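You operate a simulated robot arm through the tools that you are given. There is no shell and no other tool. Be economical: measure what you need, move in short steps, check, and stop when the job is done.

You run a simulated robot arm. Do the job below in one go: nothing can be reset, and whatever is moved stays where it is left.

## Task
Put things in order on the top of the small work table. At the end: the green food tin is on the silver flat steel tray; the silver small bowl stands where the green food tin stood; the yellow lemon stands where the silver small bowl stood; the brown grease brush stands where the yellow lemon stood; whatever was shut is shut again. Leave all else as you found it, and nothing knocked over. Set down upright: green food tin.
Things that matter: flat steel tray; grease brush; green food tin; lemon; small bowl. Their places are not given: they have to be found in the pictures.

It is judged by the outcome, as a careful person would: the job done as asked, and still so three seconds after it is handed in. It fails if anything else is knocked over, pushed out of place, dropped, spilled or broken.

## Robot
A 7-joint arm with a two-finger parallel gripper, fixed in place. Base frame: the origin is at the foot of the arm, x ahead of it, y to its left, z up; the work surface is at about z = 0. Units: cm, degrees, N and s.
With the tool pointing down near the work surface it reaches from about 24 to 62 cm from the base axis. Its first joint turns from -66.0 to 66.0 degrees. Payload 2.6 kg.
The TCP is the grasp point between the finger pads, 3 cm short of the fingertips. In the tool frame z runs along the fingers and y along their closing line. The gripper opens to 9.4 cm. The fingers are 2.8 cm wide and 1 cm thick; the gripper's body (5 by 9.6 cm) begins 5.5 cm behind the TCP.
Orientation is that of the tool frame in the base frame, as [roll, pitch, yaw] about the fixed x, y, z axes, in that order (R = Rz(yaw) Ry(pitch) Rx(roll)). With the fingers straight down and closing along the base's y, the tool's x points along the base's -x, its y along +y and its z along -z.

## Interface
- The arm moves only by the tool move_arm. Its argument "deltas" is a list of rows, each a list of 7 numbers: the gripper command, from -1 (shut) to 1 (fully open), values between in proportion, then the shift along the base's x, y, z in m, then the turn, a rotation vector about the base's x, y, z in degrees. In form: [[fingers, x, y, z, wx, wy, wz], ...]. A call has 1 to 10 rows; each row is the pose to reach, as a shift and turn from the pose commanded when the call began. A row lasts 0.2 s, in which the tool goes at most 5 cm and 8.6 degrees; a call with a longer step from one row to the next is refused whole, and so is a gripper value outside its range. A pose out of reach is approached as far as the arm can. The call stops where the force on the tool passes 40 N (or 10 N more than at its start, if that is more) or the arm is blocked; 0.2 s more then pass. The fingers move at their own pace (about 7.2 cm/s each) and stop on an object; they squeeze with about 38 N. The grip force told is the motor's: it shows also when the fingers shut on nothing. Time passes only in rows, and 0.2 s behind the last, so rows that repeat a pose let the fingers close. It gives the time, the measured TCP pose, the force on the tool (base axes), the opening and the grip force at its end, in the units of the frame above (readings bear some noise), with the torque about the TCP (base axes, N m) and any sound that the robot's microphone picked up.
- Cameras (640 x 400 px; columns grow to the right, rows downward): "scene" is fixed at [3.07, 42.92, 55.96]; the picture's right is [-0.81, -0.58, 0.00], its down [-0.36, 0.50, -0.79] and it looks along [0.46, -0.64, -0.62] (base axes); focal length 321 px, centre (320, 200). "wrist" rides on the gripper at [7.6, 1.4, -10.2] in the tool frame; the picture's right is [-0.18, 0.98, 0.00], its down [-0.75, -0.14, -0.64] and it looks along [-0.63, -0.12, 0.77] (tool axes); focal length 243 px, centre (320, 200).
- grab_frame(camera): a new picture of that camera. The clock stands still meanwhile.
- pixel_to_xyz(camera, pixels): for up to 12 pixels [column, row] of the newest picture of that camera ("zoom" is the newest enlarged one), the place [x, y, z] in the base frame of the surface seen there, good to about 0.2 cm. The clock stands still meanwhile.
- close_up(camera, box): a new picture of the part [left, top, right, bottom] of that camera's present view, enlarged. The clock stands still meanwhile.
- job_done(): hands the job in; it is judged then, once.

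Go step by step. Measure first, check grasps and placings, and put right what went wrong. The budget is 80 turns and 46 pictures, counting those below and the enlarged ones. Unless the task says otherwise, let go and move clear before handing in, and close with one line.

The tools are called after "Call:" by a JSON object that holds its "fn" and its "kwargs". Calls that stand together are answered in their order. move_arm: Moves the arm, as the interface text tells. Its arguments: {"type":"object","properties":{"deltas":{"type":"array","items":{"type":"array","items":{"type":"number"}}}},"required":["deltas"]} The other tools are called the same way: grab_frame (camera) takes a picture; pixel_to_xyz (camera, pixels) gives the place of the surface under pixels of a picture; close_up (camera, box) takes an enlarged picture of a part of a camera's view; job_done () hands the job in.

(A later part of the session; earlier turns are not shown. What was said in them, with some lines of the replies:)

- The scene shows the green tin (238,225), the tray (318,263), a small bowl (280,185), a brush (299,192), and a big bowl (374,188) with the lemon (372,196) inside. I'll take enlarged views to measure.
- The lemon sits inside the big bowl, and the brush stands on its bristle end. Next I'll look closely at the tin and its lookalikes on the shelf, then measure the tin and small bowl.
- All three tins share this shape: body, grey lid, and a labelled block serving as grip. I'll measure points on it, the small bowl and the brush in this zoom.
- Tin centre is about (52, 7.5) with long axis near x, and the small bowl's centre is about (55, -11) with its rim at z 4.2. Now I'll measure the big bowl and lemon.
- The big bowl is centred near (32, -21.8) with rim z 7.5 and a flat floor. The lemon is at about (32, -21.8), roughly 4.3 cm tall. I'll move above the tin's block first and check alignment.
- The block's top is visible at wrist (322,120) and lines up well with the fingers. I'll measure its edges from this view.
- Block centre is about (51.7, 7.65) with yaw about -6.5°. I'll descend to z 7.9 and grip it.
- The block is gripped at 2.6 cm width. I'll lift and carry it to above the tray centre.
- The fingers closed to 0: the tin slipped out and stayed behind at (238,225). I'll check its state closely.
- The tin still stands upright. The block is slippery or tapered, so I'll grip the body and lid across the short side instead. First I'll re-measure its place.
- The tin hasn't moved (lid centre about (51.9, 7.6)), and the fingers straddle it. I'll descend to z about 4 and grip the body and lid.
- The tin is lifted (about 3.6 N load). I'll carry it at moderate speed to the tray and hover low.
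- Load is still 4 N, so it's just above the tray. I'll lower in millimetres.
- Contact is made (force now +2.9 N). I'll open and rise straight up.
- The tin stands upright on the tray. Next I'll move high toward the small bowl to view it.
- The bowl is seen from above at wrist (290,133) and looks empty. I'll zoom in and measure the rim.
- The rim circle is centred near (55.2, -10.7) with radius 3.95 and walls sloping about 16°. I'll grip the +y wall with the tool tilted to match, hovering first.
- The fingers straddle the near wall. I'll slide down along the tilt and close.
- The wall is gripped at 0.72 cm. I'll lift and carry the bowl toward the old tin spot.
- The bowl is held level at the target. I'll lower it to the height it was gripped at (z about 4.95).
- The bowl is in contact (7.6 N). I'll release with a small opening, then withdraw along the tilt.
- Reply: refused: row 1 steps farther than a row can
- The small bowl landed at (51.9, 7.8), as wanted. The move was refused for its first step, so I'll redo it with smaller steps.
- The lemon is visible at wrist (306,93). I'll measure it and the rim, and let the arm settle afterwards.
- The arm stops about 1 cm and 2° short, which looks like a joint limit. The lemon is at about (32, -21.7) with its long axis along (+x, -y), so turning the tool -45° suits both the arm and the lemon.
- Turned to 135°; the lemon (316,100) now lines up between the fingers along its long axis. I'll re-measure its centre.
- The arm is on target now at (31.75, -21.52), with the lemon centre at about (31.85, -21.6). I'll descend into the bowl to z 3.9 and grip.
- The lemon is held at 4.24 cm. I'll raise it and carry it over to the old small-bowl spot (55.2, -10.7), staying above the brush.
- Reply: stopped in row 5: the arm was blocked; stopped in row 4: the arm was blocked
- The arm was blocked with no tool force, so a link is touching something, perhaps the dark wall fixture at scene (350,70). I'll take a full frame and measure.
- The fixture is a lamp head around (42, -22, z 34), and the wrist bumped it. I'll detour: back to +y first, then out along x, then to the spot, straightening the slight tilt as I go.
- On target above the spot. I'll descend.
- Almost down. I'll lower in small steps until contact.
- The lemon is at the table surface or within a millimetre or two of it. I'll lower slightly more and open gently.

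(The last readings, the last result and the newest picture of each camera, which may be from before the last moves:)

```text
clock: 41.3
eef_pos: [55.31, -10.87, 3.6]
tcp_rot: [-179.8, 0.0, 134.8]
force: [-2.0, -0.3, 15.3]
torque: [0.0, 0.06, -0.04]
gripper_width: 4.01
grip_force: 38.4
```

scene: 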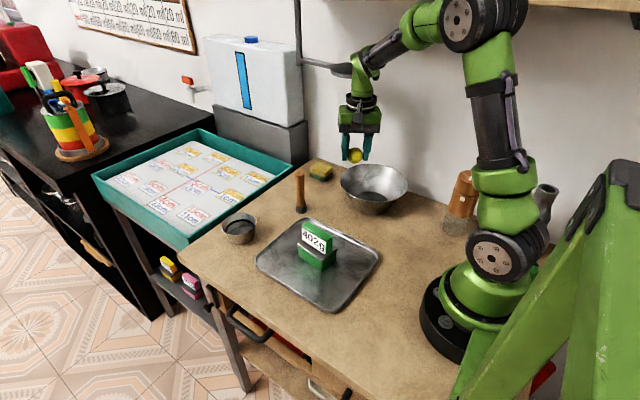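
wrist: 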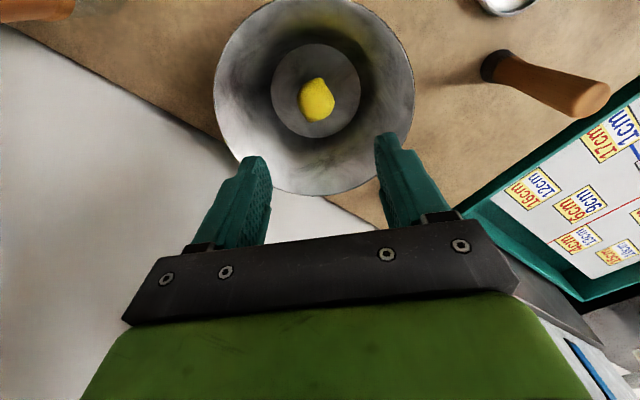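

Firm contact at 15 N. I'll ease up 1 mm, open slowly, wait, then rise.

Call:
{"fn": "move_arm", "kwargs": {"deltas": [[-1, 0, 0, 0.001, 0, 0, 0], [-0.05, 0, 0, 0.001, 0, 0, 0], [0.05, 0, 0, 0.001, 0, 0, 0], [0.15, 0, 0, 0.001, 0, 0, 0], [0.25, 0, 0, 0.001, 0, 0, 0], [0.35, 0, 0, 0.001, 0, 0, 0], [0.4, 0, 0, 0.01, 0, 0, 0], [0.4, 0, 0, 0.05, 0, 0, 0], [0.4, 0, 0, 0.09, 0, 0, 0], [0.4, 0, 0, 0.13, 0, 0, 0]]}}

Call:
{"fn": "close_up", "kwargs": {"camera": "scene", "box": [235, 150, 335, 220]}}

```text
clock: 43.5
eef_pos: [55.16, -10.8, 16.59]
tcp_rot: [-179.9, -0.1, 134.8]
force: [-0.4, 1.1, -0.1]
torque: [-0.01, -0.01, 0.0]
gripper_width: 6.6
grip_force: 0.0
```

```text
5.71 times, centred on (285, 185) of scene
```

zoom: 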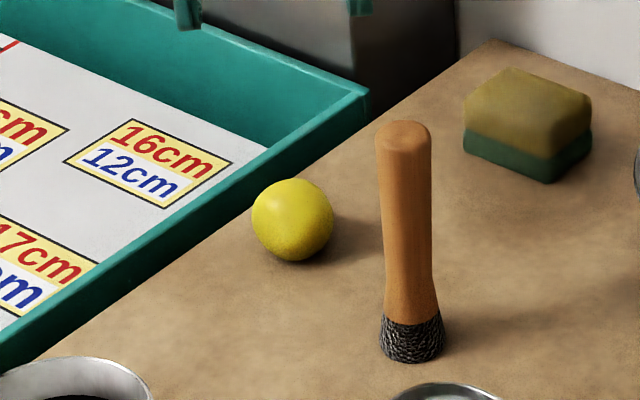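

Call:
{"fn": "pixel_to_xyz", "kwargs": {"camera": "zoom", "pixels": [[293, 218], [256, 220], [331, 220], [293, 182], [293, 258], [404, 125], [378, 135], [430, 135], [384, 300], [436, 300], [412, 360], [408, 140]]}}

```text
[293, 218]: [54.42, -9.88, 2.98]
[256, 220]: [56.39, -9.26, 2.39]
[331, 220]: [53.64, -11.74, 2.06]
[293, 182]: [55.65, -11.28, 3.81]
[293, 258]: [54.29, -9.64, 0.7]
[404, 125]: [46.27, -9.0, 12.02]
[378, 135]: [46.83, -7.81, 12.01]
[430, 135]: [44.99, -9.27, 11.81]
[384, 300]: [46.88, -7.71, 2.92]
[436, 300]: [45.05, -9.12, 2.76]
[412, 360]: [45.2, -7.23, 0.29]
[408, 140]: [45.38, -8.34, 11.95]
```

The lemon rests at about (55.2, -10.7), matching the old bowl spot. The brush axis is at (45.9, -8.45); I'll go above it.

Call:
{"fn": "move_arm", "kwargs": {"deltas": [[0.1, 0, 0.005, 0.015, 0, 0, 0], [0.1, -0.04, 0.012, 0.015, 0, 0, 0], [0.1, -0.08, 0.02, 0.015, 0, 0, 0], [0.1, -0.093, 0.0235, 0.01, 0, 0, 0], [0.1, -0.093, 0.0235, 0.005, 0, 0, 0]]}}

Call:
{"fn": "close_up", "kwargs": {"camera": "scene", "box": [245, 110, 355, 220]}}

Call:
{"fn": "grab_frame", "kwargs": {"camera": "wrist"}}

```text
clock: 44.7
eef_pos: [45.86, -8.29, 16.93]
tcp_rot: [-179.8, -0.1, 134.7]
force: [0.4, 0.0, -0.1]
torque: [-0.02, -0.04, -0.01]
gripper_width: 5.15
grip_force: 0.1
```

```text
3.64 times, centred on (300, 165) of scene
```

zoom: 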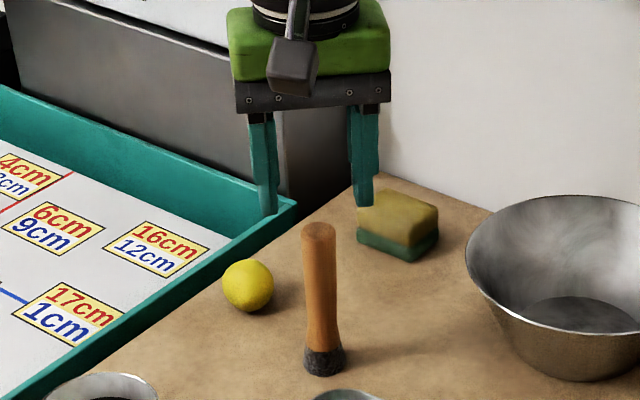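

```text
10 pictures are left
```

wrist: 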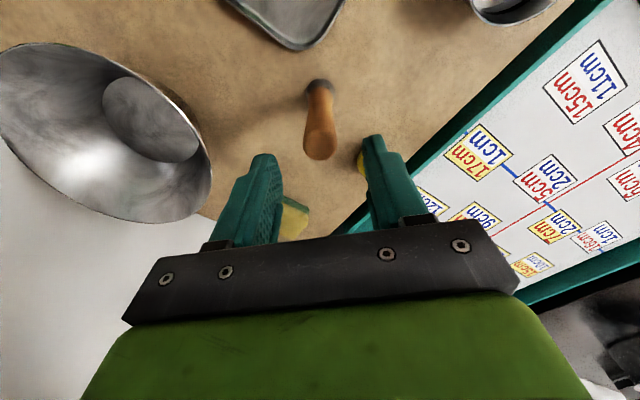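

The handle is centred between the fingers. I'll descend to z 8 and grip.

Call:
{"fn": "move_arm", "kwargs": {"deltas": [[0.1, 0, -0.001, -0.03, 0, 0, 0], [0.1, 0, -0.001, -0.06, 0, 0, 0], [0.1, 0, -0.001, -0.089, 0, 0, 0], [0.1, 0, -0.001, -0.089, 0, 0, 0], [-1, 0, -0.001, -0.089, 0, 0, 0], [-1, 0, -0.001, -0.089, 0, 0, 0], [-1, 0, -0.001, -0.089, 0, 0, 0]]}}

Call:
{"fn": "move_arm", "kwargs": {"deltas": [[-1, 0, 0, 0.01, 0, 0, 0], [-1, 0, 0, 0.025, 0, 0, 0], [-1, 0, 0, 0.04, 0, 0, 0], [-1, 0, 0, 0.04, 0, 0, 0]]}}

Call:
{"fn": "close_up", "kwargs": {"camera": "scene", "box": [245, 110, 355, 220]}}

```text
clock: 46.3
eef_pos: [45.99, -8.43, 8.27]
tcp_rot: [-179.7, -0.1, 134.8]
force: [0.7, 0.4, -0.1]
torque: [0.0, 0.0, 0.0]
gripper_width: 2.28
grip_force: 38.0
```

```text
clock: 47.3
eef_pos: [46.01, -8.37, 12.14]
tcp_rot: [-179.7, -0.1, 134.8]
force: [0.2, 0.0, -0.7]
torque: [0.0, 0.0, 0.02]
gripper_width: 2.28
grip_force: 38.2
```

```text
3.64 times, centred on (300, 165) of scene
```

zoom: 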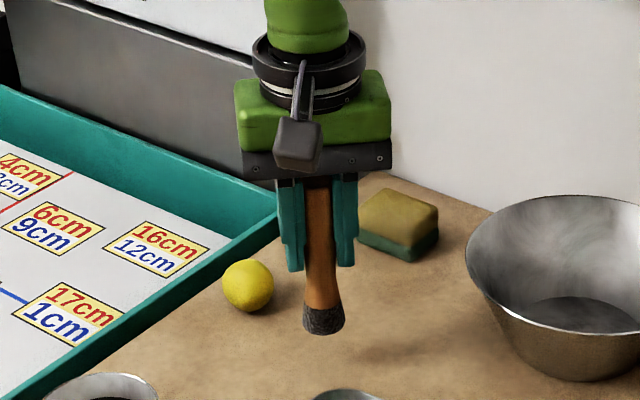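

The brush is held straight. Because the lamp limits height over the bowl's middle, I'll cross the near rim at about (30.5, -16.5), then lower inside and slide to the centre.

Call:
{"fn": "move_arm", "kwargs": {"deltas": [[-1, 0, 0, 0.03, 0, 0, 0], [-1, -0.02, 0, 0.052, 0, 0, 0], [-1, -0.055, 0, 0.052, 0, 0, 0], [-1, -0.09, 0, 0.052, 0, 0, 0], [-1, -0.125, 0, 0.052, 0, 0, 0], [-1, -0.15, -0.025, 0.052, 0, 0, 0], [-1, -0.155, -0.055, 0.052, 0, 0, 0], [-1, -0.155, -0.081, 0.052, 0, 0, 0], [-1, -0.155, -0.081, 0.052, 0, 0, 0]]}}

Call:
{"fn": "close_up", "kwargs": {"camera": "scene", "box": [290, 40, 450, 225]}}

```text
clock: 49.3
eef_pos: [30.3, -16.67, 17.48]
tcp_rot: [-179.8, -0.1, 134.8]
force: [-0.2, 0.3, -0.2]
torque: [0.03, -0.04, 0.03]
gripper_width: 2.31
grip_force: 38.3
```

```text
2.16 times, centred on (370, 132) of scene
```

zoom: 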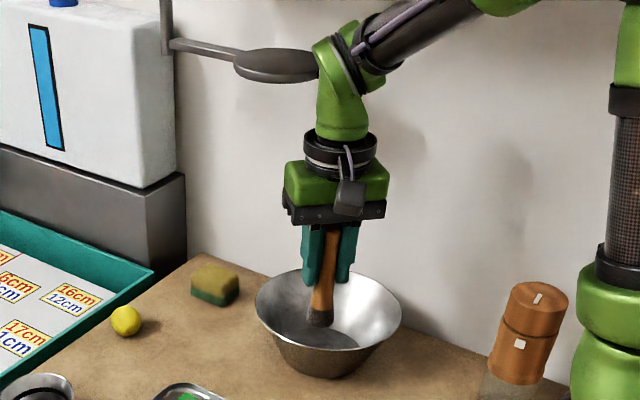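

The brush is over the near part of the bowl and the lamp is clear. I'll descend inside, then slide to the lemon's old spot.

Call:
{"fn": "move_arm", "kwargs": {"deltas": [[-1, 0, 0, -0.02, 0, 0, 0], [-1, 0, 0, -0.042, 0, 0, 0], [-1, 0.003, -0.012, -0.045, 0, 0, 0], [-1, 0.007, -0.025, -0.05, 0, 0, 0], [-1, 0.011, -0.038, -0.06, 0, 0, 0], [-1, 0.015, -0.05, -0.07, 0, 0, 0], [-1, 0.015, -0.05, -0.082, 0, 0, 0], [-1, 0.015, -0.05, -0.084, 0, 0, 0]]}}

Call:
{"fn": "close_up", "kwargs": {"camera": "scene", "box": [310, 120, 430, 225]}}

```text
clock: 51.1
eef_pos: [32.13, -21.65, 8.94]
tcp_rot: [-179.7, -0.1, 134.7]
force: [-0.4, -0.1, -0.6]
torque: [-0.02, 0.0, -0.01]
gripper_width: 2.28
grip_force: 38.1
```

```text
3.81 times, centred on (370, 172) of scene
```

zoom: 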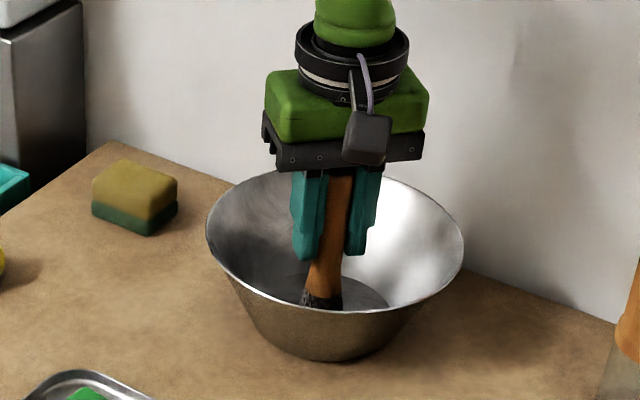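

Allowing for perspective, the brush is vertical. I'll lower in millimetres to contact.

Call:
{"fn": "move_arm", "kwargs": {"deltas": [[-1, -0.002, 0, -0.002, 0, 0, 0], [-1, -0.002, 0, -0.003, 0, 0, 0], [-1, -0.002, 0, -0.0035, 0, 0, 0]]}}

```text
clock: 51.9
eef_pos: [31.71, -21.63, 8.57]
tcp_rot: [-179.7, -0.1, 134.8]
force: [-0.2, 0.5, -1.2]
torque: [0.01, -0.03, -0.03]
gripper_width: 2.27
grip_force: 38.0
```

Call:
{"fn": "move_arm", "kwargs": {"deltas": [[-1, 0, 0, -0.001, 0, 0, 0], [-1, 0, 0, -0.002, 0, 0, 0], [-1, 0, 0, -0.002, 0, 0, 0]]}}

```text
clock: 52.7
eef_pos: [31.82, -21.63, 8.51]
tcp_rot: [-179.7, 0.2, 134.8]
force: [-6.1, 3.4, 25.9]
torque: [0.32, 0.41, 0.03]
gripper_width: 2.29
grip_force: 38.3
```

Contact at 26 N. I'll ease up about 1 mm and check that the load is near zero before releasing.

Call:
{"fn": "move_arm", "kwargs": {"deltas": [[-1, 0, 0, 0.001, 0, 0, 0], [-1, 0, 0, 0.0012, 0, 0, 0]]}}

```text
clock: 53.3
eef_pos: [31.83, -21.53, 8.49]
tcp_rot: [-179.7, 0.1, 134.8]
force: [3.2, -3.2, 10.0]
torque: [-0.23, -0.41, -0.04]
gripper_width: 2.3
grip_force: 38.1
```

Call:
{"fn": "move_arm", "kwargs": {"deltas": [[-1, 0, 0, 0.0004, 0, 0, 0], [-0.48, 0, 0, 0.0004, 0, 0, 0], [-0.42, 0, 0, 0.0004, 0, 0, 0], [-0.35, 0, 0, 0.0004, 0, 0, 0], [-0.25, 0, 0, 0.0004, 0, 0, 0], [-0.1, 0, 0, 0.0004, 0, 0, 0], [0.1, 0, 0, 0.0004, 0, 0, 0]]}}

Call:
{"fn": "close_up", "kwargs": {"camera": "scene", "box": [310, 120, 430, 225]}}

```text
clock: 54.9
eef_pos: [31.65, -21.58, 8.45]
tcp_rot: [-179.7, -0.2, 134.8]
force: [0.7, 1.3, -1.2]
torque: [0.0, 0.0, 0.01]
gripper_width: 5.17
grip_force: 0.2
```

```text
3.81 times, centred on (370, 172) of scene
```

zoom: 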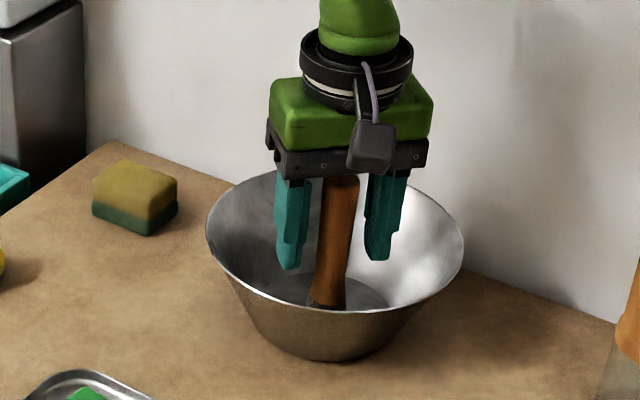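

The brush stands free. To stay clear of the lamp I'll rise only to z 14, back out along the open side (-x, +y), then go up.

Call:
{"fn": "move_arm", "kwargs": {"deltas": [[0.2, 0, 0, 0.02, 0, 0, 0], [0.2, 0, 0, 0.04, 0, 0, 0], [0.2, 0, 0, 0.056, 0, 0, 0], [0.2, 0, 0, 0.056, 0, 0, 0], [0.2, -0.015, 0.015, 0.058, 0, 0, 0], [0.2, -0.035, 0.035, 0.06, 0, 0, 0], [0.2, -0.045, 0.065, 0.07, 0, 0, 0], [0.2, -0.04, 0.1, 0.09, 0, 0, 0], [0.2, -0.02, 0.14, 0.11, 0, 0, 0], [0.2, -0.01, 0.17, 0.13, 0, 0, 0]]}}

Call:
{"fn": "grab_frame", "kwargs": {"camera": "scene"}}

Call:
{"fn": "close_up", "kwargs": {"camera": "scene", "box": [210, 140, 420, 270]}}

```text
clock: 57.1
eef_pos: [30.79, -4.73, 21.62]
tcp_rot: [-179.7, -0.1, 134.8]
force: [-0.2, 0.2, 0.0]
torque: [0.0, 0.01, 0.01]
gripper_width: 5.63
grip_force: 0.0
```

```text
5 pictures are left
```

scene: 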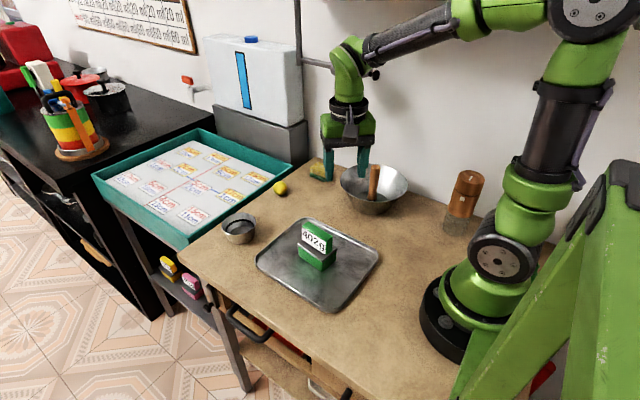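

```text
3.05 times, centred on (315, 205) of scene
```

zoom: 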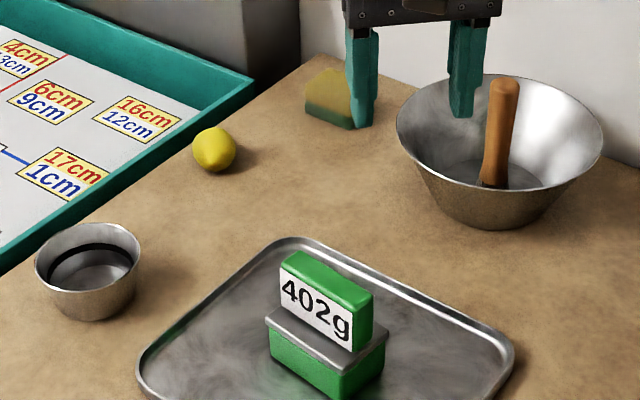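

The tin is upright on the tray, the small bowl is at the tin's old spot, the lemon is at the bowl's old spot, and the brush stands in the big bowl where the lemon was. The gripper is clear and nothing else has moved, so I'm handing it in.

Call:
{"fn": "job_done", "kwargs": {}}

```text
The job is handed in.
```

The tin, small bowl, lemon and brush are all where you asked, with the tin upright and nothing knocked over. On the way, one arm link bumped the wall lamp, and the lamp looked unmoved afterwards.
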